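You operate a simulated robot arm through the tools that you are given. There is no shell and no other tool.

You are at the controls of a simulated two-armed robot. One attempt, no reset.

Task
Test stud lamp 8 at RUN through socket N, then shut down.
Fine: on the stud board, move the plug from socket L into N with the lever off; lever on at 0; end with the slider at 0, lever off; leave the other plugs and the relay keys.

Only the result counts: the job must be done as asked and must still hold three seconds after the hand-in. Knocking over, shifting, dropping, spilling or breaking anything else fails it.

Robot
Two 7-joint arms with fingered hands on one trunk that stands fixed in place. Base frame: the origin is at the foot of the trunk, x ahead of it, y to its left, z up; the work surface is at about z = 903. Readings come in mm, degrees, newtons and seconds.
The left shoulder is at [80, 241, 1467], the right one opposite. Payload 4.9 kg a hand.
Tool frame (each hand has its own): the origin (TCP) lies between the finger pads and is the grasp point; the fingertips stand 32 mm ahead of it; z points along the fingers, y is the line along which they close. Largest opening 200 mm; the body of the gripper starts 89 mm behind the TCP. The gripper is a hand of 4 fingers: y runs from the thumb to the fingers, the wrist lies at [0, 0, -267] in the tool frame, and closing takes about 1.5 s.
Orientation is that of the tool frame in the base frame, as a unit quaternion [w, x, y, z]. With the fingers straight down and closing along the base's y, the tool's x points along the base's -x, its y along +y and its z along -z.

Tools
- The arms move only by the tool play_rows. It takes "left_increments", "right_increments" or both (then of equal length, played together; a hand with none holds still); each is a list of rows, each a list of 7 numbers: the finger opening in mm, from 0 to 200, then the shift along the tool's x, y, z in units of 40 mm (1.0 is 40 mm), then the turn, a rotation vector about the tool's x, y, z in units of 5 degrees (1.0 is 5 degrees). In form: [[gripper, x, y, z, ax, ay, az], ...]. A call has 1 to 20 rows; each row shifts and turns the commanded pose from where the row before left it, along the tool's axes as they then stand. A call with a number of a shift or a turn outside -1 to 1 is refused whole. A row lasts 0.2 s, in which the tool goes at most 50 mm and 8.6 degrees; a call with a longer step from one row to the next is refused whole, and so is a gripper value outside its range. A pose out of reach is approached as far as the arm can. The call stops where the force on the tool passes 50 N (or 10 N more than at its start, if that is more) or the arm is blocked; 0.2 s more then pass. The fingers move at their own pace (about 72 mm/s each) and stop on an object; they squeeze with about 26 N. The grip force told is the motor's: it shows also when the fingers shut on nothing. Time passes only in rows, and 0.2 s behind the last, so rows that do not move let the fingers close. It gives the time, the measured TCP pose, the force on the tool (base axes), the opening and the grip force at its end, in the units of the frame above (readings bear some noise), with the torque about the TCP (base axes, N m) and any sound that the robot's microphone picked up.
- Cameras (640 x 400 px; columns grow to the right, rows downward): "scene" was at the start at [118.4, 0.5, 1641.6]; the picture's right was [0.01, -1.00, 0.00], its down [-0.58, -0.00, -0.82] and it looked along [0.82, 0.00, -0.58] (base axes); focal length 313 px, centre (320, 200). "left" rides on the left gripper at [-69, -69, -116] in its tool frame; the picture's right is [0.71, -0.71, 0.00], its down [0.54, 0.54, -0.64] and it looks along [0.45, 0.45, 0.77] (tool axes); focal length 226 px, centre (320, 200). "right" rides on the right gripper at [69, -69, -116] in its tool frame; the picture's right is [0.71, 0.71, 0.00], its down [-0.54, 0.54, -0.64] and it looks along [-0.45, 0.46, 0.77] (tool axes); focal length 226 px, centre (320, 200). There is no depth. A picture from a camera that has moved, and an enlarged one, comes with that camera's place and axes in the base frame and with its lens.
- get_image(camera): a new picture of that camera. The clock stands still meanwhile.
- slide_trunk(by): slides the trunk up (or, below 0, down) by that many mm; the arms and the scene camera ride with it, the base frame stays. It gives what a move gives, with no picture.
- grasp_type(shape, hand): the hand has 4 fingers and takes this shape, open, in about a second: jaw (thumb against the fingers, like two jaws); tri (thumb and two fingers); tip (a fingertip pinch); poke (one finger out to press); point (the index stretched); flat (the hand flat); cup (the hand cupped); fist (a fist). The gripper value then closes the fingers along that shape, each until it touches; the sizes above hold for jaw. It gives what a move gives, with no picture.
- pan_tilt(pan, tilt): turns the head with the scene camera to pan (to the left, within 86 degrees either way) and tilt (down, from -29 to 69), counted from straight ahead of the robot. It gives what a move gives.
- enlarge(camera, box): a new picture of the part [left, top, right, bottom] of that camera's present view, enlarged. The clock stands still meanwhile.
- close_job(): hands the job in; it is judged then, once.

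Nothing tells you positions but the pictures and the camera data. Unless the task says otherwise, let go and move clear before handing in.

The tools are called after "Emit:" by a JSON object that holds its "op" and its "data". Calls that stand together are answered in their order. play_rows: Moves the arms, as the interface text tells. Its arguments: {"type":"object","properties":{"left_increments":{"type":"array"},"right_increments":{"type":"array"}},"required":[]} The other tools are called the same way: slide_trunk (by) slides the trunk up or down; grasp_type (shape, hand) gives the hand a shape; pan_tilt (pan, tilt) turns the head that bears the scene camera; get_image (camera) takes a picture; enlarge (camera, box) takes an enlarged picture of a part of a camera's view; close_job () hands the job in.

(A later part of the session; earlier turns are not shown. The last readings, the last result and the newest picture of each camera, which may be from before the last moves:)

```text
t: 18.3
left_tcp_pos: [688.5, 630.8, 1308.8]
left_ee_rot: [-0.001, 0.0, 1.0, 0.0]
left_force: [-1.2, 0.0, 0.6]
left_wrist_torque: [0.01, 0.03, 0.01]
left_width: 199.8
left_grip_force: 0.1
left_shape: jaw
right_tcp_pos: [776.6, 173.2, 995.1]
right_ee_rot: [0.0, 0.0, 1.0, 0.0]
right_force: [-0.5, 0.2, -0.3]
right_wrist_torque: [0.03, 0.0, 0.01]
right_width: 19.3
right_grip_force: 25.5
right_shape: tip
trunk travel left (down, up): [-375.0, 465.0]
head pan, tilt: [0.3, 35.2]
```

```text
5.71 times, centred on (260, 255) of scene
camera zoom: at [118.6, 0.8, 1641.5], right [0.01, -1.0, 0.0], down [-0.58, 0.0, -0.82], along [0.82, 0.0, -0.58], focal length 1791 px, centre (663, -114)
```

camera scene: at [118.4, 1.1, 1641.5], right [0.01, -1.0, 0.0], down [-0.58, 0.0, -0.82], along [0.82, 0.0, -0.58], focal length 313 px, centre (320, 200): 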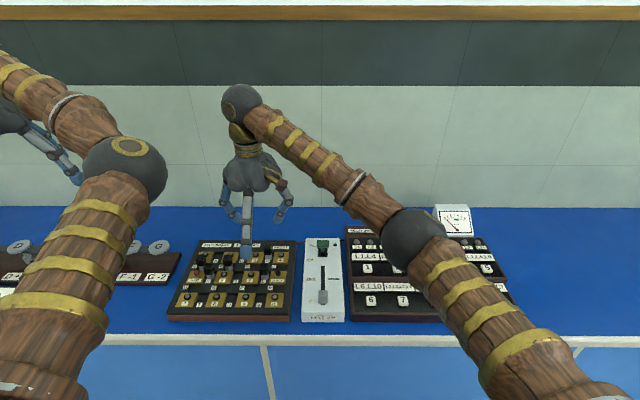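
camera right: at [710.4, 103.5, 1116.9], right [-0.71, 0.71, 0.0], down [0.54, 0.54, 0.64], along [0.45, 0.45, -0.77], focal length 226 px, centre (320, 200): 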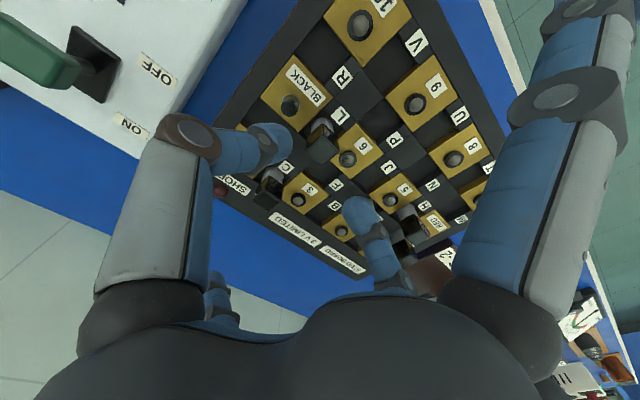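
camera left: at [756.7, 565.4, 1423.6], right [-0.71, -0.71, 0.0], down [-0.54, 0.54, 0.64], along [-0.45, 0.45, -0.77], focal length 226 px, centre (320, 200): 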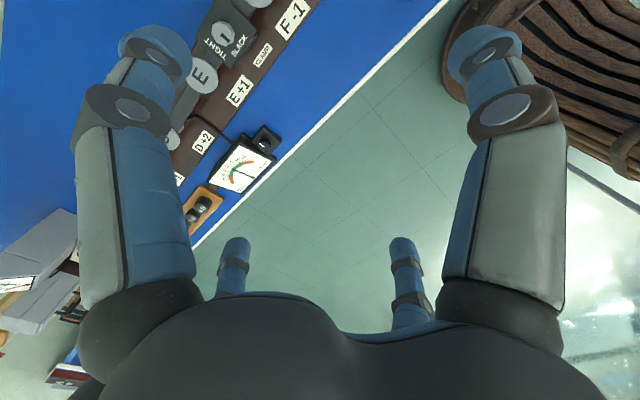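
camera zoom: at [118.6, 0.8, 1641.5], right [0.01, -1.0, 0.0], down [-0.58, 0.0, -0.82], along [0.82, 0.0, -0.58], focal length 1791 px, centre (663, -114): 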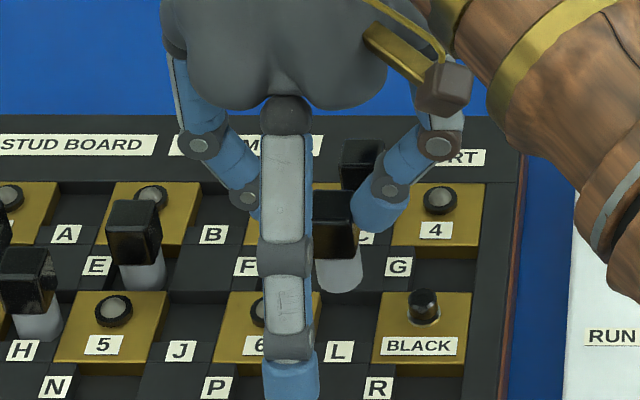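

The plug is free. I'll check its underside and the empty L socket to see how plugs seat.

Emit:
{"op": "enlarge", "data": {"camera": "scene", "box": [250, 245, 290, 285]}}

Emit:
{"op": "enlarge", "data": {"camera": "right", "box": [300, 110, 350, 160]}}

Emit:
{"op": "enlarge", "data": {"camera": "right", "box": [370, 130, 450, 190]}}

```text
10.00 times, centred on (270, 265) of scene
camera zoom: at [118.6, 0.8, 1641.5], right [0.01, -1.0, 0.0], down [-0.58, 0.0, -0.82], along [0.82, 0.0, -0.58], focal length 3134 px, centre (820, -450)
```

zoom: 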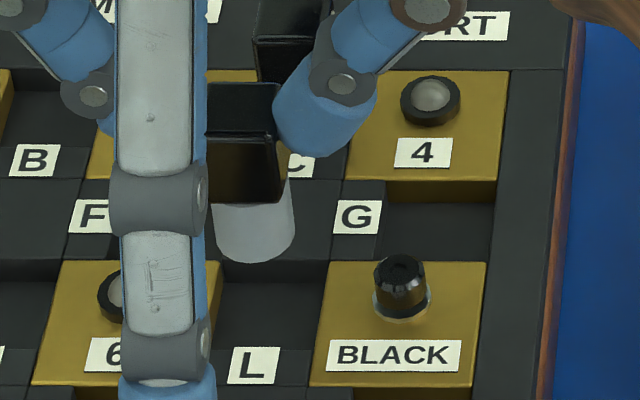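

```text
8.00 times, centred on (325, 135) of right
camera zoom: at [709.2, 104.2, 1110.5], right [-0.71, 0.71, 0.0], down [0.54, 0.54, 0.64], along [0.45, 0.45, -0.77], focal length 1808 px, centre (280, 720)
```

zoom: 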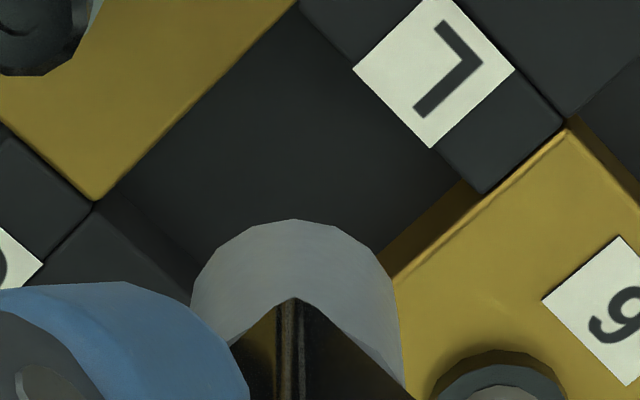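

```text
6.67 times, centred on (410, 160) of right
camera zoom: at [709.2, 104.2, 1110.5], right [-0.71, 0.71, 0.0], down [0.54, 0.54, 0.64], along [0.45, 0.45, -0.77], focal length 1507 px, centre (-280, 467)
```

zoom: 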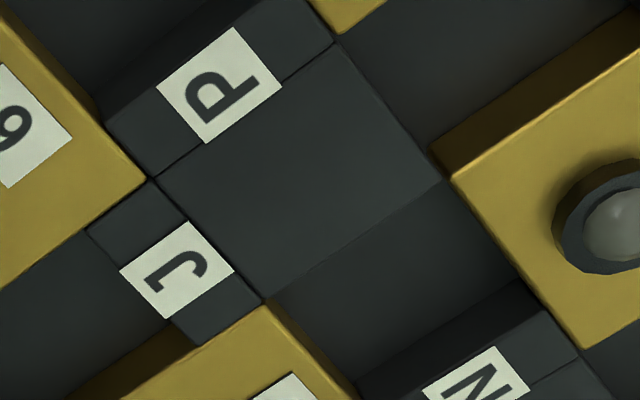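

The sockets are shallow wells of about 34 mm and the plug body is about 25 mm across, so placement allows a few millimetres of error. I'll raise a little, carry the plug over N at about (729, 293), and check.

Emit:
{"op": "play_rows", "data": {"right_increments": [[0, 0, 0, -0.2, 0, 0, 0], [0, 0, 0.1, -0.2, 0, 0, 0], [0, 0.1, 0.3, 0, 0, 0, 0], [0, 0.15, 0.4, 0, 0, 0, 0], [0, 0.15, 0.4, 0, 0, 0, 0], [0, 0.15, 0.4, 0, 0, 0, 0], [0, 0.15, 0.4, 0, 0, 0, 0], [0, 0.15, 0.4, 0, 0, 0, 0], [0, 0.15, 0.35, 0, 0, 0, 0], [0, 0.1, 0.2, 0, 0, 0, 0], [0, 0.1, 0.05, 0, 0, 0, 0], [0, 0, 0, 0, 0, 0, 0], [0, 0, 0, 0, 0, 0, 0], [0, 0, 0, 0, 0, 0, 0]]}}

Emit:
{"op": "enlarge", "data": {"camera": "right", "box": [230, 80, 430, 260]}}

Emit:
{"op": "enlarge", "data": {"camera": "scene", "box": [170, 220, 270, 310]}}

```text
t: 21.3
left_tcp_pos: [688.1, 631.7, 1307.8]
left_ee_rot: [0.0, 0.0, 1.0, 0.0]
left_force: [0.1, -0.6, -0.1]
left_wrist_torque: [-0.01, -0.03, -0.01]
left_width: 199.7
left_grip_force: 0.0
left_shape: jaw
right_tcp_pos: [729.9, 294.4, 1011.1]
right_ee_rot: [-0.001, 0.002, 1.0, 0.0]
right_force: [0.5, -0.1, -0.9]
right_wrist_torque: [0.04, 0.03, -0.04]
right_width: 19.0
right_grip_force: 25.5
right_shape: tip
trunk travel left (down, up): [-375.0, 465.0]
head pan, tilt: [0.3, 35.2]
```

```text
2.22 times, centred on (330, 170) of right
camera zoom: at [662.6, 224.9, 1126.7], right [-0.71, 0.71, 0.0], down [0.54, 0.54, 0.64], along [0.45, 0.45, -0.77], focal length 502 px, centre (298, 267)
```

zoom: 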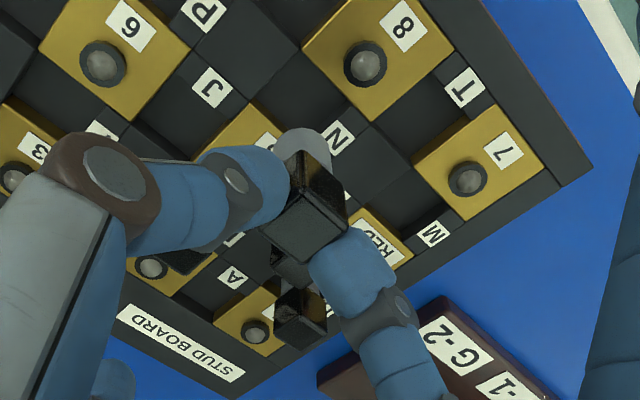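

```text
4.44 times, centred on (220, 265) of scene
camera zoom: at [118.4, 0.8, 1641.5], right [0.01, -1.0, 0.0], down [-0.58, 0.0, -0.82], along [0.82, 0.0, -0.58], focal length 1393 px, centre (764, -89)
```

zoom: 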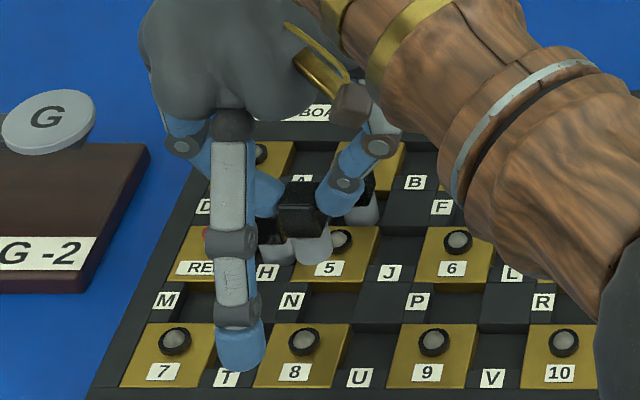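

Emit:
{"op": "enlarge", "data": {"camera": "right", "box": [285, 85, 365, 150]}}

Emit:
{"op": "enlarge", "data": {"camera": "scene", "box": [200, 255, 260, 305]}}

```text
6.15 times, centred on (325, 118) of right
camera zoom: at [662.6, 224.9, 1126.7], right [-0.71, 0.71, 0.0], down [0.54, 0.54, 0.64], along [0.45, 0.45, -0.77], focal length 1391 px, centre (289, 708)
```

zoom: 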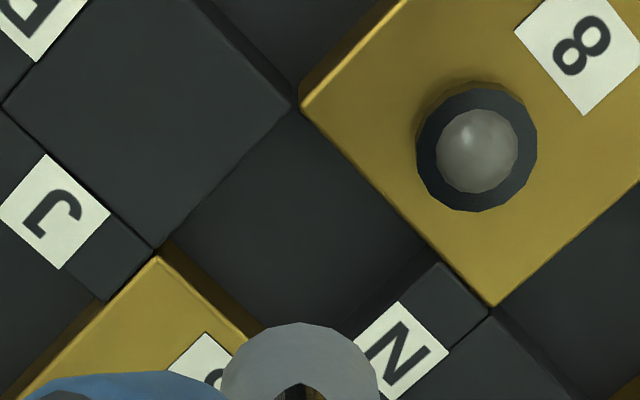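

```text
8.00 times, centred on (230, 280) of scene
camera zoom: at [118.4, 0.8, 1641.5], right [0.01, -1.0, 0.0], down [-0.58, 0.0, -0.82], along [0.82, 0.0, -0.58], focal length 2507 px, centre (1040, -440)
```

zoom: 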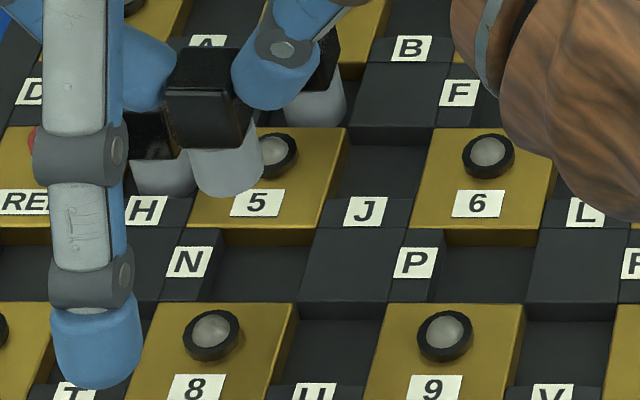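

The wrist view puts well N at (728.3, 293.5), 36 mm wide, and the plug hangs within about 2 mm of that. I'll lower it to the seat height measured at L.

Emit:
{"op": "play_rows", "data": {"right_increments": [[0, 0.03, -0.02, 0.1, 0, 0, 0], [0, 0, 0, 0.2, 0, 0, 0], [0, 0, 0, 0.2, 0, 0, 0], [0, 0, 0, 0.2, 0, 0, 0], [0, 0, 0, 0.2, 0, 0, 0], [0, 0, 0, 0.2, 0, 0, 0], [0, 0, 0, 0.15, 0, 0, 0], [0, 0, 0, 0.1, 0, 0, 0], [0, 0, 0, 0.08, 0, 0, 0], [0, 0, 0, 0, 0, 0, 0], [0, 0, 0, 0, 0, 0, 0]]}}

Emit:
{"op": "enlarge", "data": {"camera": "right", "box": [230, 80, 430, 260]}}

Emit:
{"op": "enlarge", "data": {"camera": "scene", "box": [180, 240, 270, 310]}}

```text
t: 23.7
left_tcp_pos: [688.0, 633.1, 1308.2]
left_ee_rot: [-0.001, -0.002, 1.0, 0.0]
left_force: [-0.1, 0.2, 0.6]
left_wrist_torque: [0.02, 0.01, 0.0]
left_width: 199.6
left_grip_force: 0.1
left_shape: jaw
right_tcp_pos: [727.7, 292.7, 954.9]
right_ee_rot: [0.0, 0.0, 1.0, 0.0]
right_force: [0.7, 0.1, -0.9]
right_wrist_torque: [0.0, 0.01, 0.01]
right_width: 18.9
right_grip_force: 25.6
right_shape: tip
trunk travel left (down, up): [-375.0, 465.0]
head pan, tilt: [0.3, 35.2]
```

```text
2.22 times, centred on (330, 170) of right
camera zoom: at [660.9, 223.4, 1069.1], right [-0.71, 0.71, 0.0], down [0.54, 0.54, 0.64], along [0.45, 0.45, -0.77], focal length 502 px, centre (298, 267)
```

zoom: 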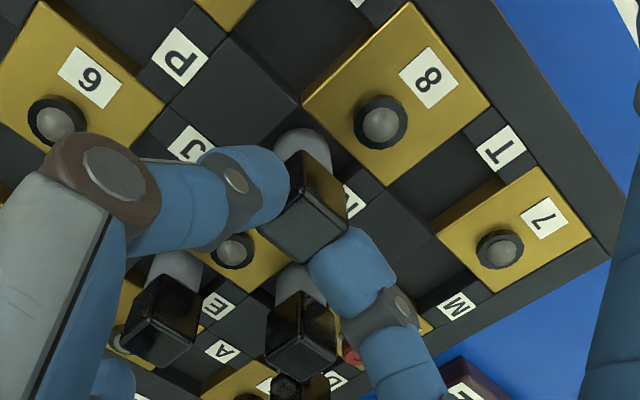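

```text
5.71 times, centred on (225, 275) of scene
camera zoom: at [118.4, 0.9, 1641.5], right [0.01, -1.0, 0.0], down [-0.58, 0.0, -0.82], along [0.82, 0.0, -0.58], focal length 1791 px, centre (863, -229)
```

zoom: 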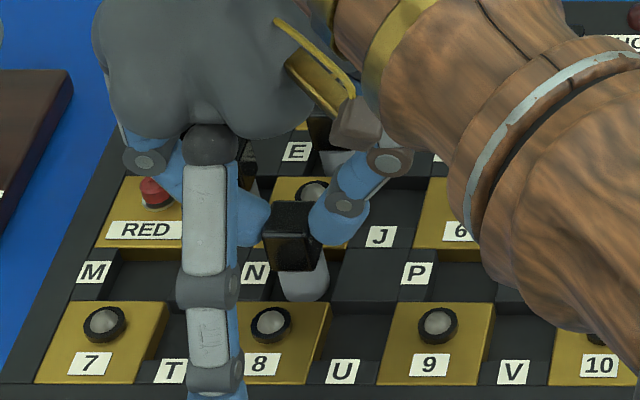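

The plug is inside well N and about 2–3 mm above its seat. I'll ease it down while watching the force.

Emit:
{"op": "play_rows", "data": {"right_increments": [[0, 0, 0, 0.03, 0, 0, 0], [0, 0, 0, 0.03, 0, 0, 0], [0, 0, 0, 0.0, 0, 0, 0], [0, 0, 0, 0, 0, 0, 0]]}}

```text
t: 24.7
left_tcp_pos: [687.5, 632.0, 1308.3]
left_ee_rot: [0.0, -0.002, 1.0, 0.0]
left_force: [-0.1, 0.8, 0.2]
left_wrist_torque: [0.01, -0.03, 0.03]
left_width: 199.9
left_grip_force: 0.0
left_shape: jaw
right_tcp_pos: [727.6, 293.0, 952.4]
right_ee_rot: [0.0, 0.0, 1.0, 0.0]
right_force: [0.9, 0.8, -0.4]
right_wrist_torque: [0.03, -0.03, 0.01]
right_width: 19.1
right_grip_force: 25.9
right_shape: tip
trunk travel left (down, up): [-375.0, 465.0]
head pan, tilt: [0.3, 35.2]
```

Emit:
{"op": "play_rows", "data": {"right_increments": [[0, 0, 0, 0.02, 0, 0, 0], [0, 0, 0, 0.0, 0, 0, 0], [0, 0, 0, 0, 0, 0, 0]]}}

Emit:
{"op": "enlarge", "data": {"camera": "scene", "box": [205, 260, 253, 300]}}

Emit:
{"op": "enlarge", "data": {"camera": "right", "box": [300, 90, 380, 160]}}

```text
t: 25.5
left_tcp_pos: [688.1, 632.1, 1307.9]
left_ee_rot: [0.0, -0.001, 1.0, 0.0]
left_force: [0.0, -0.2, 0.5]
left_wrist_torque: [0.0, 0.01, -0.01]
left_width: 199.8
left_grip_force: 0.0
left_shape: jaw
right_tcp_pos: [729.1, 293.2, 951.0]
right_ee_rot: [0.0, 0.001, 1.0, 0.001]
right_force: [-0.3, -0.2, 2.2]
right_wrist_torque: [0.06, 0.01, 0.05]
right_width: 18.9
right_grip_force: 25.8
right_shape: tip
trunk travel left (down, up): [-375.0, 465.0]
head pan, tilt: [0.3, 35.2]
```

```text
10.00 times, centred on (229, 280) of scene
camera zoom: at [118.2, 0.8, 1641.6], right [0.01, -1.0, 0.0], down [-0.58, 0.0, -0.82], along [0.82, 0.0, -0.58], focal length 3134 px, centre (1230, -600)
```

zoom: 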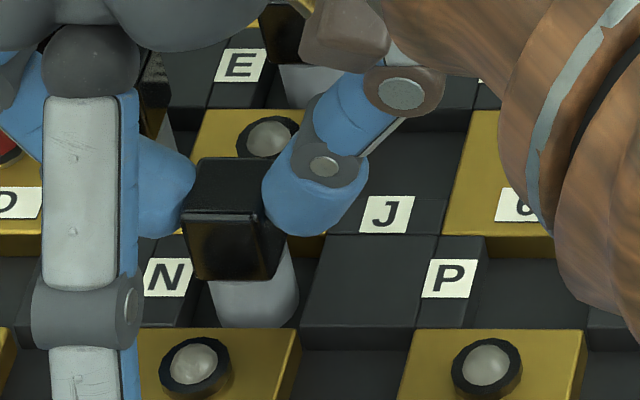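

```text
5.71 times, centred on (340, 125) of right
camera zoom: at [660.8, 223.2, 1066.3], right [-0.71, 0.71, 0.0], down [0.54, 0.54, 0.64], along [0.45, 0.46, -0.77], focal length 1292 px, centre (206, 629)
```

zoom: 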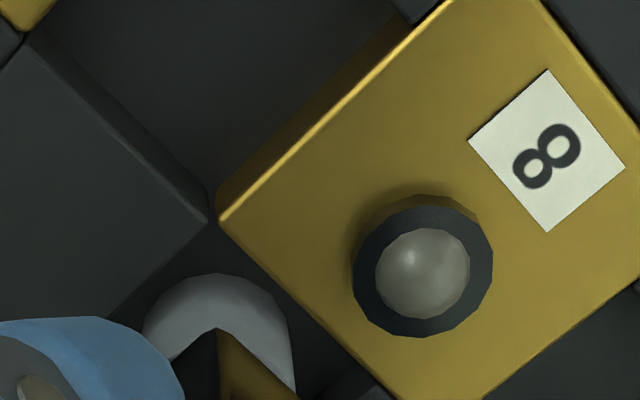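

A light contact force (2 N) shows the plug has bottomed in N. I'll open the pinch just enough to free it, wait, and then rise straight up.

Emit:
{"op": "play_rows", "data": {"right_increments": [[24, 0, 0, 0, 0, 0, 0], [32, 0, 0, 0, 0, 0, 0], [45, 0, 0, 0, 0, 0, 0], [45, 0, 0, 0, 0, 0, 0], [45, 0, 0, 0, 0, 0, 0]]}}

Emit:
{"op": "enlarge", "data": {"camera": "scene", "box": [205, 260, 253, 300]}}

Emit:
{"op": "enlarge", "data": {"camera": "right", "box": [230, 80, 430, 260]}}

```text
t: 26.7
left_tcp_pos: [687.7, 631.7, 1308.4]
left_ee_rot: [0.0, -0.001, 1.0, 0.0]
left_force: [-0.3, -0.1, 0.4]
left_wrist_torque: [-0.03, 0.0, 0.0]
left_width: 200.0
left_grip_force: 0.0
left_shape: jaw
right_tcp_pos: [727.9, 293.7, 950.6]
right_ee_rot: [0.0, 0.0, 1.0, 0.001]
right_force: [-0.3, -0.6, -0.3]
right_wrist_torque: [-0.01, 0.02, -0.02]
right_width: 44.7
right_grip_force: 0.1
right_shape: tip
trunk travel left (down, up): [-375.0, 465.0]
head pan, tilt: [0.3, 35.2]
```

```text
10.00 times, centred on (229, 280) of scene
camera zoom: at [118.4, 0.8, 1641.5], right [0.01, -1.0, 0.0], down [-0.58, 0.0, -0.82], along [0.82, 0.0, -0.58], focal length 3134 px, centre (1230, -600)
```

zoom: 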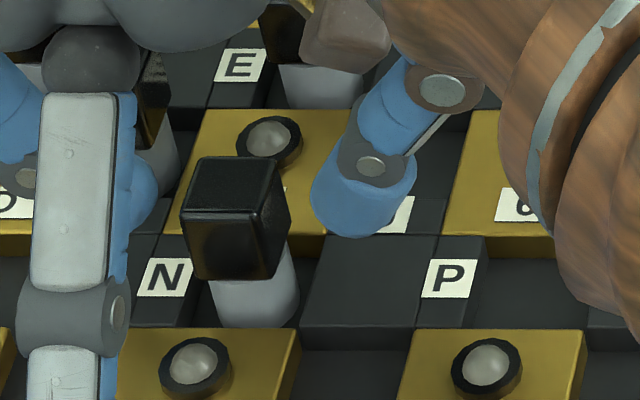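

```text
2.22 times, centred on (330, 170) of right
camera zoom: at [661.0, 223.2, 1066.0], right [-0.71, 0.71, 0.0], down [0.54, 0.54, 0.64], along [0.45, 0.45, -0.77], focal length 502 px, centre (298, 267)
```

zoom: 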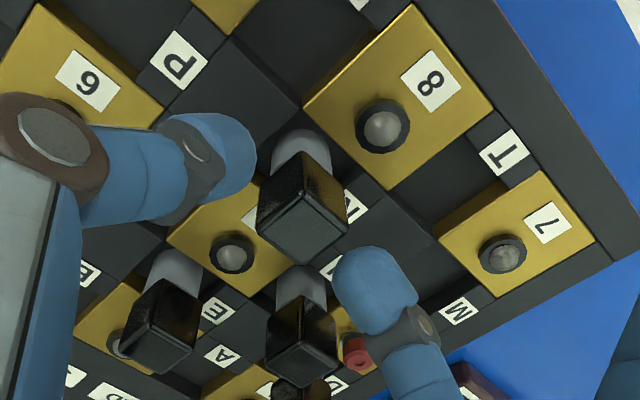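

The plug stands upright in N on its own. I'll rise straight up slowly and then check the whole board.

Emit:
{"op": "play_rows", "data": {"right_increments": [[45, 0, 0, -0.1, 0, 0, 0], [45, 0, 0, -0.2, 0, 0, 0], [45, 0, 0, -0.3, 0, 0, 0], [45, 0, 0, -0.4, 0, 0, 0], [45, 0, 0, -0.5, 0, 0, 0], [45, 0, 0, -0.5, 0, 0, 0], [45, 0, 0, -0.5, 0, 0, 0], [45, 0, 0, -0.5, 0, 0, 0], [45, 0, 0, -0.5, 0, 0, 0], [45, 0, 0, -0.5, 0, 0, 0], [45, 0, 0, 0, 0, 0, 0]]}}

Emit:
{"op": "get_image", "data": {"camera": "scene"}}

Emit:
{"op": "get_image", "data": {"camera": "right"}}

```text
t: 29.1
left_tcp_pos: [687.7, 631.7, 1308.8]
left_ee_rot: [0.001, -0.001, 1.0, 0.0]
left_force: [-0.5, -0.4, -0.4]
left_wrist_torque: [0.0, 0.01, -0.03]
left_width: 199.9
left_grip_force: 0.1
left_shape: jaw
right_tcp_pos: [729.2, 294.4, 1111.8]
right_ee_rot: [0.0, 0.0, 1.0, 0.0]
right_force: [-0.1, 0.0, 0.4]
right_wrist_torque: [0.01, -0.02, 0.01]
right_width: 44.7
right_grip_force: 0.1
right_shape: tip
trunk travel left (down, up): [-375.0, 465.0]
head pan, tilt: [0.3, 35.2]
```

```text
taken
camera scene: at [118.6, 0.9, 1641.5], right [0.01, -1.0, 0.0], down [-0.58, 0.0, -0.82], along [0.82, 0.0, -0.58], focal length 313 px, centre (320, 200)
```

scene: 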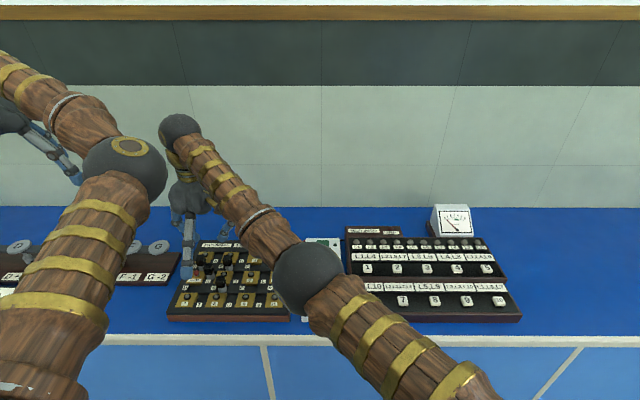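

```text
taken
camera right: at [662.3, 224.4, 1226.9], right [-0.71, 0.71, 0.0], down [0.54, 0.54, 0.64], along [0.45, 0.45, -0.77], focal length 226 px, centre (320, 200)
```

right: 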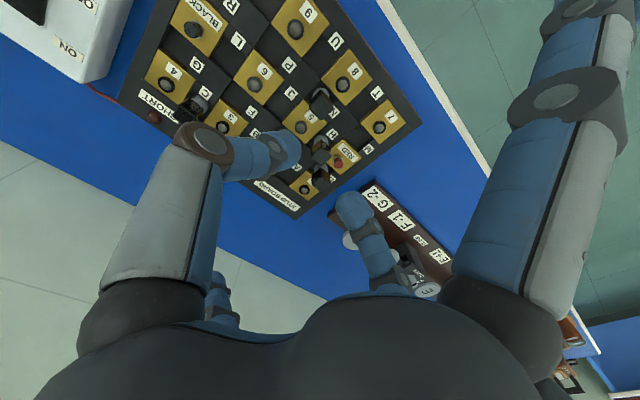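

The plug is in N, and C, D, E and H appear undisturbed; I'll confirm once the arm is clear. Now I'll move the right hand over toward the cell box.

Emit:
{"op": "play_rows", "data": {"right_increments": [[60, 0, -0.4, -0.3, 0, 0, 0], [60, -0.05, -0.7, -0.3, 0, 0, 0], [60, -0.05, -0.8, -0.3, 0, 0, 0], [60, -0.1, -0.8, -0.3, 0, 0, 0], [60, -0.1, -0.8, -0.3, 0, 0, 0], [60, -0.1, -0.8, -0.3, 0, 0, 0], [60, -0.1, -0.8, -0.2, 0, 0, 0], [60, -0.1, -0.8, -0.2, 0, 0, 0], [60, -0.1, -0.8, 0, 0, 0, 0], [60, -0.05, -0.8, 0, 0, 0, 0], [60, 0, -0.8, 0, 0, 0, 0], [60, 0, -0.8, 0, 0, 0, 0], [60, 0, -0.5, 0, 0, 0, 0], [60, 0, -0.2, 0, 0, 0, 0], [60, 0, 0, 0, 0, 0, 0], [60, 0, 0, 0, 0, 0, 0]]}}

Emit:
{"op": "get_image", "data": {"camera": "scene"}}

Emit:
{"op": "get_image", "data": {"camera": "right"}}

Emit:
{"op": "enlarge", "data": {"camera": "scene", "box": [160, 230, 304, 330]}}

```text
t: 32.5
left_tcp_pos: [687.8, 632.2, 1309.1]
left_ee_rot: [0.0, -0.001, 1.0, 0.0]
left_force: [0.3, -0.5, 1.0]
left_wrist_torque: [0.0, 0.02, 0.02]
left_width: 200.1
left_grip_force: 0.0
left_shape: jaw
right_tcp_pos: [756.3, -98.7, 1198.0]
right_ee_rot: [0.0, 0.0, 1.0, 0.0]
right_force: [0.1, 0.1, -0.1]
right_wrist_torque: [0.01, 0.01, -0.01]
right_width: 59.7
right_grip_force: 0.0
right_shape: tip
trunk travel left (down, up): [-375.0, 465.0]
head pan, tilt: [0.3, 35.2]
```

```text
taken
camera scene: at [118.3, 0.5, 1641.6], right [0.01, -1.0, 0.0], down [-0.58, 0.0, -0.82], along [0.82, 0.0, -0.58], focal length 313 px, centre (320, 200)
```

scene: 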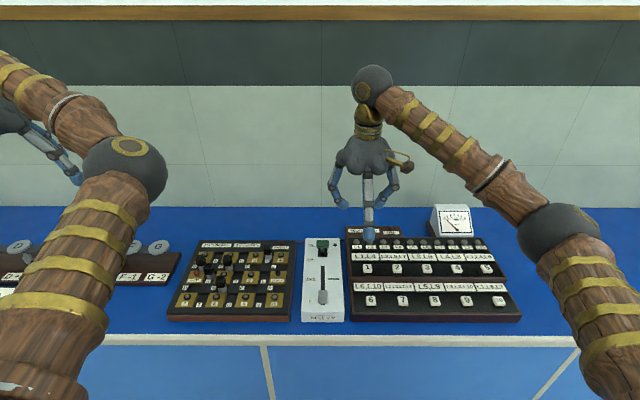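

```text
taken
camera right: at [690.7, -169.5, 1314.2], right [-0.71, 0.71, 0.0], down [0.54, 0.54, 0.64], along [0.45, 0.45, -0.77], focal length 226 px, centre (320, 200)
```

right: 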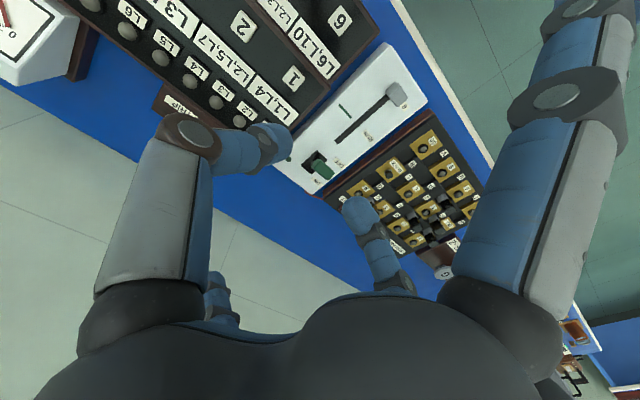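

```text
4.00 times, centred on (232, 280) of scene
camera zoom: at [118.3, 0.5, 1641.6], right [0.01, -1.0, 0.0], down [-0.58, 0.0, -0.82], along [0.82, 0.0, -0.58], focal length 1254 px, centre (672, -120)
```

zoom: 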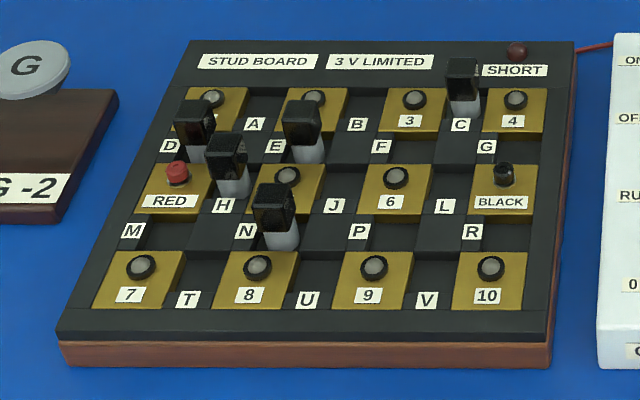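

Plugs now stand in C, D, E, H and N as required. Next I'll measure the lever and the slider from both cameras.

Emit:
{"op": "enlarge", "data": {"camera": "right", "box": [280, 130, 360, 200]}}

Emit:
{"op": "enlarge", "data": {"camera": "right", "box": [330, 60, 430, 150]}}

Emit:
{"op": "enlarge", "data": {"camera": "scene", "box": [296, 232, 352, 267]}}

Emit:
{"op": "enlarge", "data": {"camera": "scene", "box": [296, 265, 352, 325]}}

```text
5.71 times, centred on (320, 165) of right
camera zoom: at [690.7, -169.5, 1314.2], right [-0.71, 0.71, 0.0], down [0.54, 0.54, 0.64], along [0.45, 0.45, -0.77], focal length 1292 px, centre (320, 400)
```

zoom: 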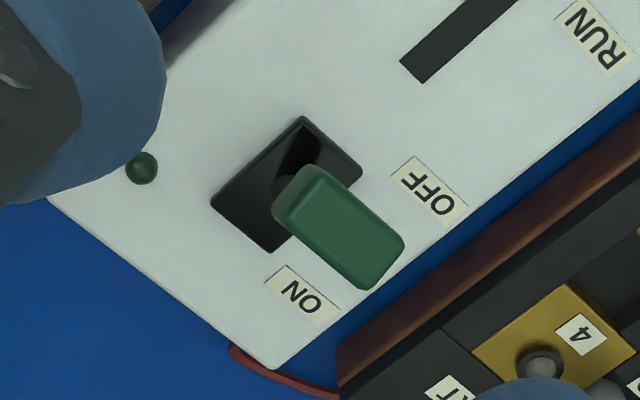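

```text
4.44 times, centred on (380, 105) of right
camera zoom: at [690.7, -169.5, 1314.2], right [-0.71, 0.71, 0.0], down [0.54, 0.54, 0.64], along [0.45, 0.45, -0.77], focal length 1005 px, centre (53, 622)
```

zoom: 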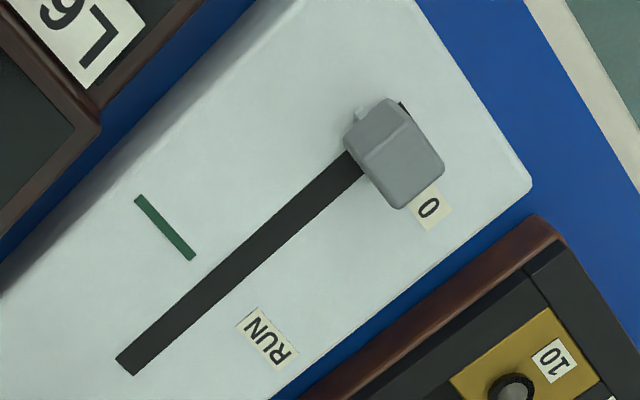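

```text
11.43 times, centred on (324, 250) of scene
camera zoom: at [118.3, 0.5, 1641.6], right [0.01, -1.0, 0.0], down [-0.58, 0.0, -0.82], along [0.82, 0.0, -0.58], focal length 3581 px, centre (274, -366)
```

zoom: 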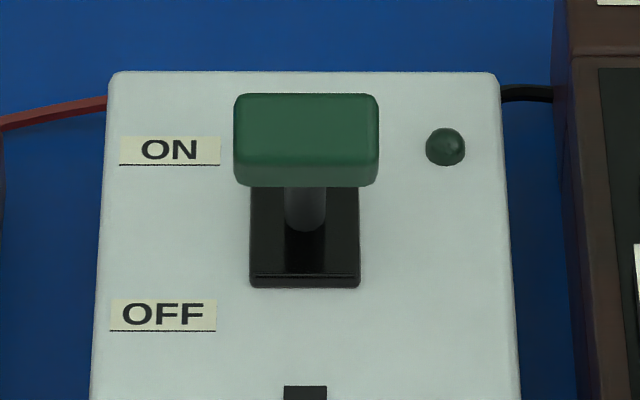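

```text
6.67 times, centred on (324, 295) of scene
camera zoom: at [118.3, 0.5, 1641.6], right [0.01, -1.0, 0.0], down [-0.58, 0.0, -0.82], along [0.82, 0.0, -0.58], focal length 2089 px, centre (293, -433)
```

zoom: 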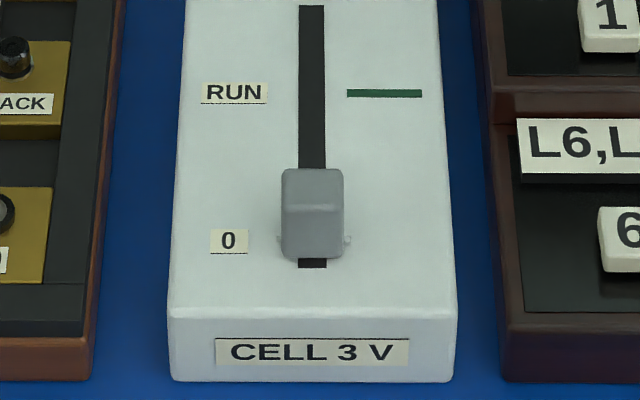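

Triangulated positions:
- Box top is at z about 900, with the slider handle centre at x 676 (label 0) and RUN at x 756.
- The lever knob is at about (842, -6), top z 966, and leans to OFF; ON should be near x 903.

I'll bring the pinch above the lever knob first.

Emit:
{"op": "play_rows", "data": {"right_increments": [[80, -0.2, 0.2, 0.3, 0, 0, 0], [80, -0.25, 0.3, 0.4, 0, 0, 0], [80, -0.3, 0.3, 0.5, 0, 0, 0], [80, -0.3, 0.3, 0.5, 0, 0, 0], [80, -0.3, 0.3, 0.5, 0, 0, 0], [80, -0.3, 0.3, 0.5, 0, 0, 0], [80, -0.3, 0.3, 0.5, 0, 0, 0], [80, -0.2, 0.3, 0.5, 0, 0, 0], [80, 0, 0, 0, 0, 0, 0], [80, 0, 0, 0, 0, 0, 0], [80, 0, 0, 0, 0, 0, 0]]}}

Emit:
{"op": "get_image", "data": {"camera": "right"}}

Emit:
{"op": "enlarge", "data": {"camera": "scene", "box": [270, 180, 390, 280]}}

```text
t: 34.9
left_tcp_pos: [687.8, 631.7, 1308.3]
left_ee_rot: [0.0, -0.001, 1.0, 0.0]
left_force: [0.8, 0.4, -0.1]
left_wrist_torque: [-0.03, 0.0, 0.02]
left_width: 200.0
left_grip_force: 0.2
left_shape: jaw
right_tcp_pos: [844.2, -6.2, 1050.5]
right_ee_rot: [0.0, 0.0, 1.0, 0.0]
right_force: [-0.1, -1.8, -0.5]
right_wrist_torque: [0.04, 0.03, -0.01]
right_width: 79.5
right_grip_force: 0.1
right_shape: tip
trunk travel left (down, up): [-375.0, 465.0]
head pan, tilt: [0.3, 35.2]
```

```text
taken
camera right: at [777.6, -76.0, 1165.9], right [-0.71, 0.71, 0.0], down [0.54, 0.54, 0.64], along [0.45, 0.45, -0.77], focal length 226 px, centre (320, 200)
```

right: 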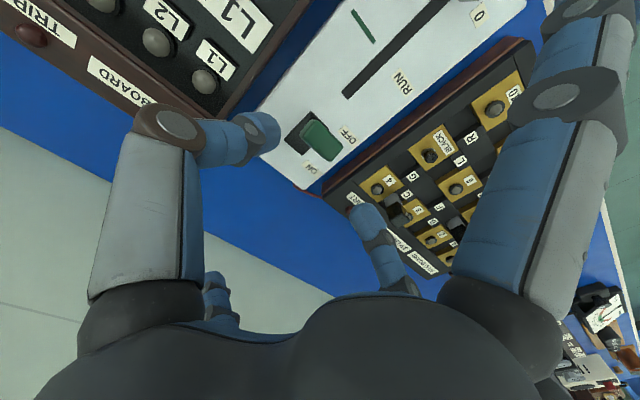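

```text
4.00 times, centred on (330, 230) of scene
camera zoom: at [118.6, 1.0, 1641.5], right [0.01, -1.0, 0.0], down [-0.58, 0.0, -0.82], along [0.82, 0.0, -0.58], focal length 1254 px, centre (280, 80)
```

zoom: 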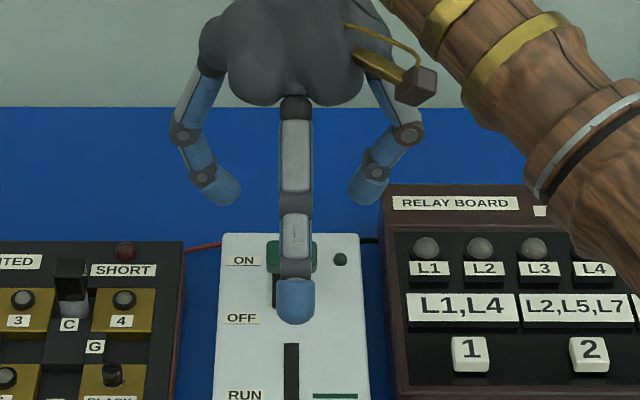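

Emit:
{"op": "enlarge", "data": {"camera": "right", "box": [270, 95, 370, 175]}}

```text
5.00 times, centred on (320, 135) of right
camera zoom: at [777.6, -76.0, 1165.9], right [-0.71, 0.71, 0.0], down [0.54, 0.54, 0.64], along [0.45, 0.45, -0.77], focal length 1130 px, centre (320, 525)
```

zoom: 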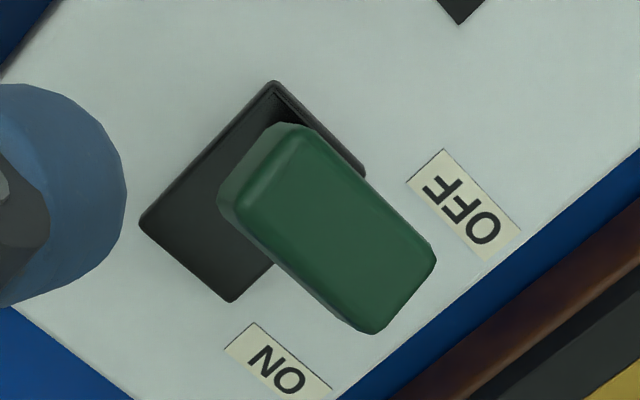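

The knob is centred under the pinch to within a millimetre or two. I'll descend so the tips are beside the knob (TCP z about 984).

Emit:
{"op": "play_rows", "data": {"right_increments": [[75, 0, 0, 0.2, 0, 0, 0], [75, 0, 0, 0.3, 0, 0, 0], [75, 0, 0, 0.3, 0, 0, 0], [75, 0, 0, 0.3, 0, 0, 0], [75, 0, 0, 0.3, 0, 0, 0], [75, 0, 0, 0.2, 0, 0, 0], [75, 0, 0, 0.06, 0, 0, 0], [75, 0, 0, 0, 0, 0, 0], [75, 0, 0, 0, 0, 0, 0]]}}

Emit:
{"op": "enlarge", "data": {"camera": "right", "box": [230, 100, 430, 260]}}

Emit:
{"op": "enlarge", "data": {"camera": "scene", "box": [280, 200, 376, 280]}}

```text
t: 36.9
left_tcp_pos: [688.7, 632.0, 1308.2]
left_ee_rot: [-0.001, -0.001, 1.0, 0.0]
left_force: [-0.3, 0.2, -0.4]
left_wrist_torque: [0.01, 0.0, 0.01]
left_width: 199.9
left_grip_force: 0.1
left_shape: jaw
right_tcp_pos: [844.6, -5.8, 984.3]
right_ee_rot: [-0.001, 0.0, 1.0, 0.0]
right_force: [0.3, 0.6, -0.5]
right_wrist_torque: [0.01, -0.01, -0.02]
right_width: 75.5
right_grip_force: 0.0
right_shape: tip
trunk travel left (down, up): [-375.0, 465.0]
head pan, tilt: [0.3, 35.2]
```

```text
2.50 times, centred on (330, 180) of right
camera zoom: at [777.6, -76.1, 1100.1], right [-0.71, 0.71, 0.0], down [0.54, 0.54, 0.64], along [0.45, 0.45, -0.77], focal length 565 px, centre (295, 250)
```

zoom: 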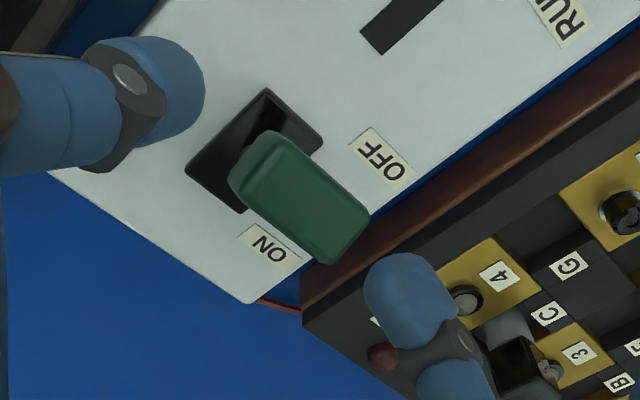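

```text
5.00 times, centred on (328, 240) of scene
camera zoom: at [118.4, 0.7, 1641.6], right [0.01, -1.0, 0.0], down [-0.58, 0.0, -0.82], along [0.82, 0.0, -0.58], focal length 1567 px, centre (280, 0)
```

zoom: 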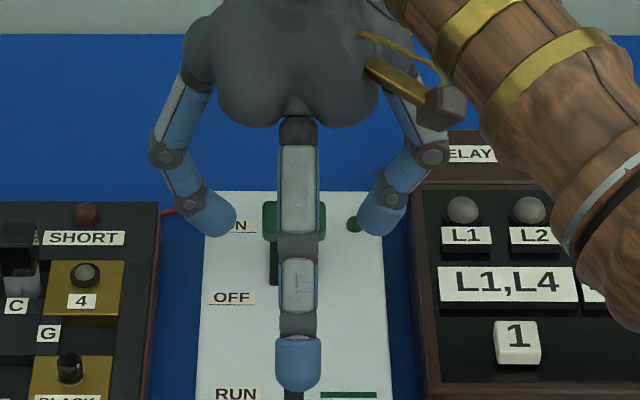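

The tips straddle the knob at z about 948–960. I'll close gently onto its sides.

Emit:
{"op": "play_rows", "data": {"right_increments": [[60, 0, 0, 0, 0, 0, 0], [45, 0, 0, 0, 0, 0, 0], [25, 0, 0, 0, 0, 0, 0], [25, 0, 0, 0, 0, 0, 0], [25, 0, 0, 0, 0, 0, 0]]}}

Emit:
{"op": "enlarge", "data": {"camera": "right", "box": [230, 100, 430, 260]}}

Emit:
{"op": "enlarge", "data": {"camera": "scene", "box": [280, 200, 376, 280]}}

```text
t: 38.1
left_tcp_pos: [688.3, 631.9, 1308.7]
left_ee_rot: [0.0, -0.001, 1.0, 0.001]
left_force: [0.1, 1.2, -0.1]
left_wrist_torque: [0.01, -0.01, 0.01]
left_width: 199.7
left_grip_force: 0.1
left_shape: jaw
right_tcp_pos: [844.4, -6.2, 984.0]
right_ee_rot: [-0.001, 0.0, 1.0, 0.0]
right_force: [0.6, 2.1, -1.0]
right_wrist_torque: [0.03, -0.01, -0.02]
right_width: 32.8
right_grip_force: 26.4
right_shape: tip
trunk travel left (down, up): [-375.0, 465.0]
head pan, tilt: [0.3, 35.2]
```

```text
2.50 times, centred on (330, 180) of right
camera zoom: at [777.7, -75.8, 1099.9], right [-0.71, 0.71, 0.0], down [0.54, 0.54, 0.64], along [0.45, 0.45, -0.77], focal length 565 px, centre (295, 250)
```

zoom: 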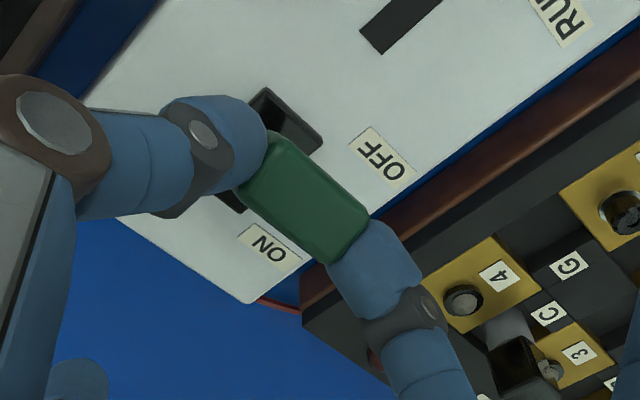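

```text
5.00 times, centred on (328, 240) of scene
camera zoom: at [118.6, 1.0, 1641.5], right [0.01, -1.0, 0.0], down [-0.58, 0.0, -0.82], along [0.82, 0.0, -0.58], focal length 1567 px, centre (280, 0)
```

zoom: 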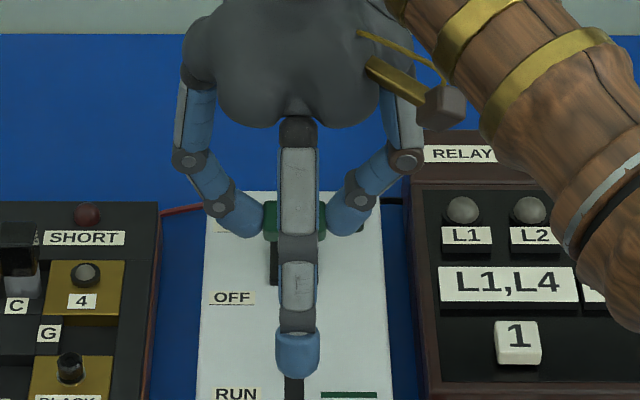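

The knob is gripped (33 mm, 26 N) and the slider is still at 0. I'll swing the lever along its arc from OFF toward ON (+x).

Emit:
{"op": "play_rows", "data": {"right_increments": [[20, -0.15, 0, -0.06, 0, 0, 0], [20, -0.15, 0, -0.0425, 0, 0, 0], [20, -0.15, 0, -0.03, 0, 0, 0], [20, -0.15, 0, -0.016, 0, 0, 0], [20, -0.15, 0, -0.004, 0, 0, 0], [20, -0.15, 0, 0.01, 0, 0, 0], [20, -0.15, 0, 0.0225, 0, 0, 0], [20, -0.15, 0, 0.0375, 0, 0, 0], [20, -0.15, 0, 0.05, 0, 0, 0], [20, 0, 0, 0, 0, 0, 0], [20, 0, 0, 0, 0, 0, 0]]}}

Emit:
{"op": "enlarge", "data": {"camera": "right", "box": [230, 100, 430, 260]}}

Emit:
{"op": "enlarge", "data": {"camera": "scene", "box": [280, 200, 376, 280]}}

```text
t: 40.5
left_tcp_pos: [689.4, 632.2, 1308.5]
left_ee_rot: [-0.001, 0.0, 1.0, -0.001]
left_force: [-0.2, 0.0, 0.2]
left_wrist_torque: [0.0, 0.01, 0.01]
left_width: 199.9
left_grip_force: 0.1
left_shape: jaw
right_tcp_pos: [898.3, -5.4, 986.2]
right_ee_rot: [-0.001, 0.001, 1.0, 0.0]
right_force: [-5.4, 2.9, -10.7]
right_wrist_torque: [0.02, 0.2, -0.07]
right_width: 30.9
right_grip_force: 26.0
right_shape: tip
trunk travel left (down, up): [-375.0, 465.0]
head pan, tilt: [0.3, 35.2]
```

```text
2.50 times, centred on (330, 180) of right
camera zoom: at [831.2, -76.1, 1100.8], right [-0.71, 0.71, 0.0], down [0.54, 0.54, 0.64], along [0.45, 0.45, -0.77], focal length 565 px, centre (295, 250)
```

zoom: 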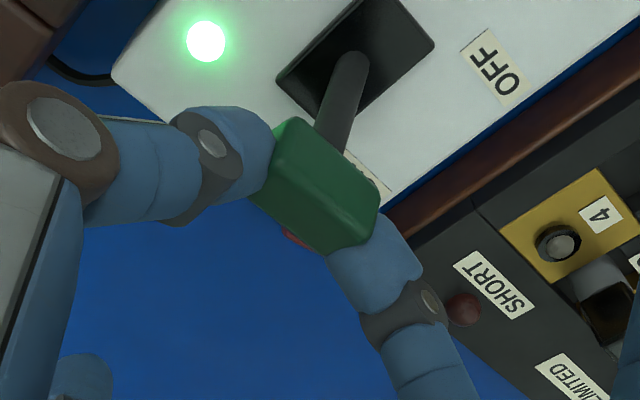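

```text
5.00 times, centred on (328, 240) of scene
camera zoom: at [119.3, 1.2, 1641.4], right [0.01, -1.0, 0.0], down [-0.58, 0.0, -0.82], along [0.82, 0.0, -0.58], focal length 1567 px, centre (280, 0)
```

zoom: 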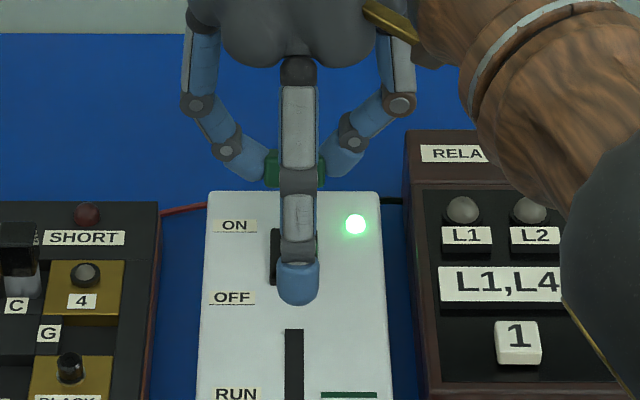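

The green indicator is lit, so the lever is ON with the slider at 0. I'll nudge it a few millimetres further to its stop and release.

Emit:
{"op": "play_rows", "data": {"right_increments": [[20, -0.08, 0, 0.06, 0, 0, 0], [20, 0, 0, 0, 0, 0, 0]]}}

Emit:
{"op": "play_rows", "data": {"right_increments": [[40, 0, 0, 0, 0, 0, 0], [60, 0, 0, 0, 0, 0, 0], [75, 0, 0, 0, 0, 0, 0], [75, 0, 0, 0, 0, 0, 0], [75, 0, 0, 0, 0, 0, 0]]}}

Emit:
{"op": "enlarge", "data": {"camera": "right", "box": [230, 100, 430, 260]}}

```text
t: 41.1
left_tcp_pos: [688.1, 631.2, 1307.9]
left_ee_rot: [0.0, -0.001, 1.0, 0.0]
left_force: [-0.3, 0.0, -0.1]
left_wrist_torque: [0.02, -0.02, 0.01]
left_width: 199.9
left_grip_force: 0.1
left_shape: jaw
right_tcp_pos: [900.4, -6.5, 984.3]
right_ee_rot: [0.0, 0.0, 1.0, 0.0]
right_force: [-4.9, 1.8, -6.3]
right_wrist_torque: [0.07, 0.27, -0.09]
right_width: 30.9
right_grip_force: 25.8
right_shape: tip
trunk travel left (down, up): [-375.0, 465.0]
head pan, tilt: [0.3, 35.2]
```

```text
t: 42.3
left_tcp_pos: [687.5, 630.9, 1308.0]
left_ee_rot: [0.0, -0.001, 1.0, 0.0]
left_force: [0.8, -0.1, -1.1]
left_wrist_torque: [-0.02, 0.01, -0.04]
left_width: 199.8
left_grip_force: 0.1
left_shape: jaw
right_tcp_pos: [901.0, -7.7, 982.8]
right_ee_rot: [0.0, -0.001, 1.0, 0.0]
right_force: [0.2, 0.5, -0.3]
right_wrist_torque: [0.02, 0.02, -0.02]
right_width: 74.4
right_grip_force: 0.0
right_shape: tip
trunk travel left (down, up): [-375.0, 465.0]
head pan, tilt: [0.3, 35.2]
```

```text
2.50 times, centred on (330, 180) of right
camera zoom: at [833.9, -76.1, 1098.8], right [-0.71, 0.71, 0.0], down [0.54, 0.54, 0.64], along [0.45, 0.45, -0.77], focal length 565 px, centre (295, 250)
```

zoom: 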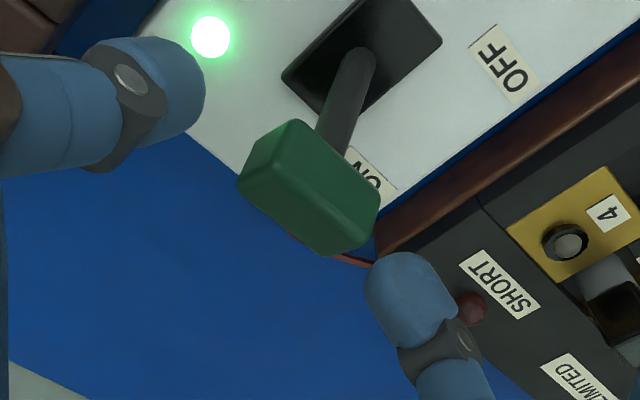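

The lever stays ON. I'll rise clear, switch to the jaw shape (no fingers sticking out toward the lever), and go above the slider handle at about (676, -6).

Emit:
{"op": "play_rows", "data": {"right_increments": [[75, 0, 0, -0.2, 0, 0, 0], [75, 0, 0, -0.4, 0, 0, 0], [75, 0, 0, -0.6, 0, 0, 0], [75, 0, 0, -0.7, 0, 0, 0], [75, 0, 0, -0.7, 0, 0, 0], [75, 0.2, 0, -0.6, 0, 0, 0], [75, 0.5, 0, -0.2, 0, 0, 0], [75, 0.7, 0, 0, 0, 0, 0], [75, 0.8, 0, 0, 0, 0, 0], [75, 0.8, 0, 0, 0, 0, 0], [75, 0.8, 0, 0, 0, 0, 0], [75, 0.8, 0, 0, 0, 0, 0], [75, 0.6, 0, 0, 0, 0, 0], [75, 0.4, 0, 0, 0, 0, 0], [75, 0, 0, 0, 0, 0, 0]]}}

Emit:
{"op": "grasp_type", "data": {"shape": "jaw", "hand": "right"}}

Emit:
{"op": "play_rows", "data": {"right_increments": [[60, 0, 0, 0, 0, 0, 0], [60, 0, 0, 0, 0, 0, 0], [60, 0, 0, 0, 0, 0, 0], [60, 0, 0, 0, 0, 0, 0], [60, 0, 0, 0, 0, 0, 0], [60, 0, 0, 0, 0, 0, 0]]}}

Emit:
{"op": "get_image", "data": {"camera": "right"}}

Emit:
{"op": "get_image", "data": {"camera": "scene"}}

```text
t: 45.5
left_tcp_pos: [687.5, 631.5, 1309.1]
left_ee_rot: [-0.001, -0.001, 1.0, 0.0]
left_force: [-0.1, 0.6, -0.2]
left_wrist_torque: [0.03, -0.03, 0.02]
left_width: 199.9
left_grip_force: 0.0
left_shape: jaw
right_tcp_pos: [677.4, -7.2, 1118.5]
right_ee_rot: [-0.001, -0.001, 1.0, 0.0]
right_force: [0.2, -1.2, -0.6]
right_wrist_torque: [0.02, 0.04, -0.03]
right_width: 74.6
right_grip_force: 0.0
right_shape: tip
trunk travel left (down, up): [-375.0, 465.0]
head pan, tilt: [0.3, 35.2]
```

```text
t: 46.4
left_tcp_pos: [687.6, 632.6, 1309.9]
left_ee_rot: [0.0, -0.001, 1.0, 0.0]
left_force: [-0.2, 0.1, -0.9]
left_wrist_torque: [0.01, 0.0, 0.01]
left_width: 200.0
left_grip_force: 0.0
left_shape: jaw
right_tcp_pos: [677.5, -8.5, 1118.5]
right_ee_rot: [0.0, 0.0, 1.0, 0.0]
right_force: [-0.1, 0.0, -0.4]
right_wrist_torque: [0.0, 0.04, 0.0]
right_width: 200.1
right_grip_force: 0.1
right_shape: jaw
trunk travel left (down, up): [-375.0, 465.0]
head pan, tilt: [0.3, 35.2]
```

```text
t: 47.8
left_tcp_pos: [688.1, 630.7, 1308.0]
left_ee_rot: [0.0, -0.001, 1.0, 0.0]
left_force: [-1.2, -0.3, -0.9]
left_wrist_torque: [-0.02, -0.01, -0.01]
left_width: 199.9
left_grip_force: 0.1
left_shape: jaw
right_tcp_pos: [677.5, -7.7, 1118.9]
right_ee_rot: [-0.001, 0.0, 1.0, 0.0]
right_force: [-0.3, -0.8, 0.0]
right_wrist_torque: [0.03, 0.01, 0.0]
right_width: 60.2
right_grip_force: 0.1
right_shape: jaw
trunk travel left (down, up): [-375.0, 465.0]
head pan, tilt: [0.3, 35.2]
```

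```text
taken
camera right: at [610.7, -76.9, 1234.4], right [-0.71, 0.71, 0.0], down [0.54, 0.54, 0.64], along [0.45, 0.45, -0.77], focal length 226 px, centre (320, 200)
```

right: 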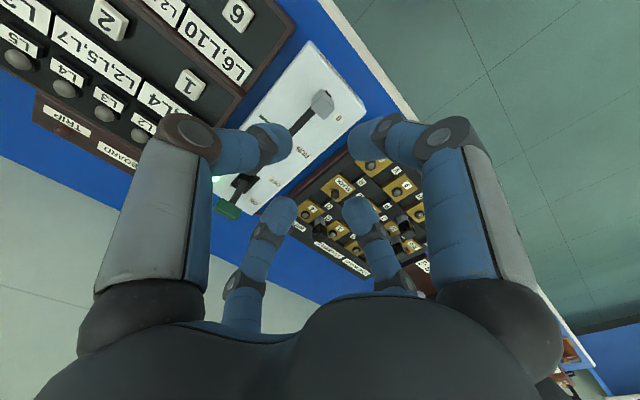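

```text
taken
camera scene: at [118.4, 0.7, 1641.6], right [0.01, -1.0, 0.0], down [-0.58, 0.0, -0.82], along [0.82, 0.0, -0.58], focal length 313 px, centre (320, 200)
```

scene: 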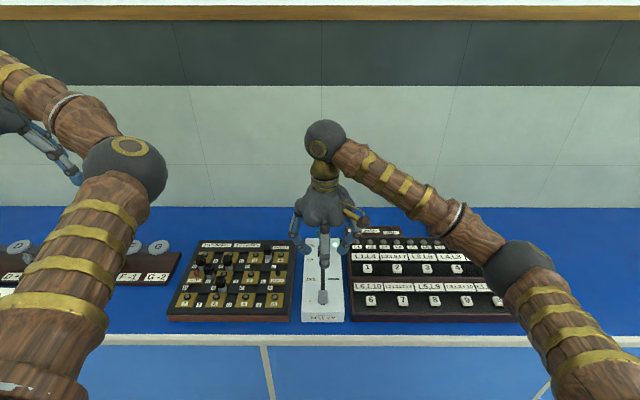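

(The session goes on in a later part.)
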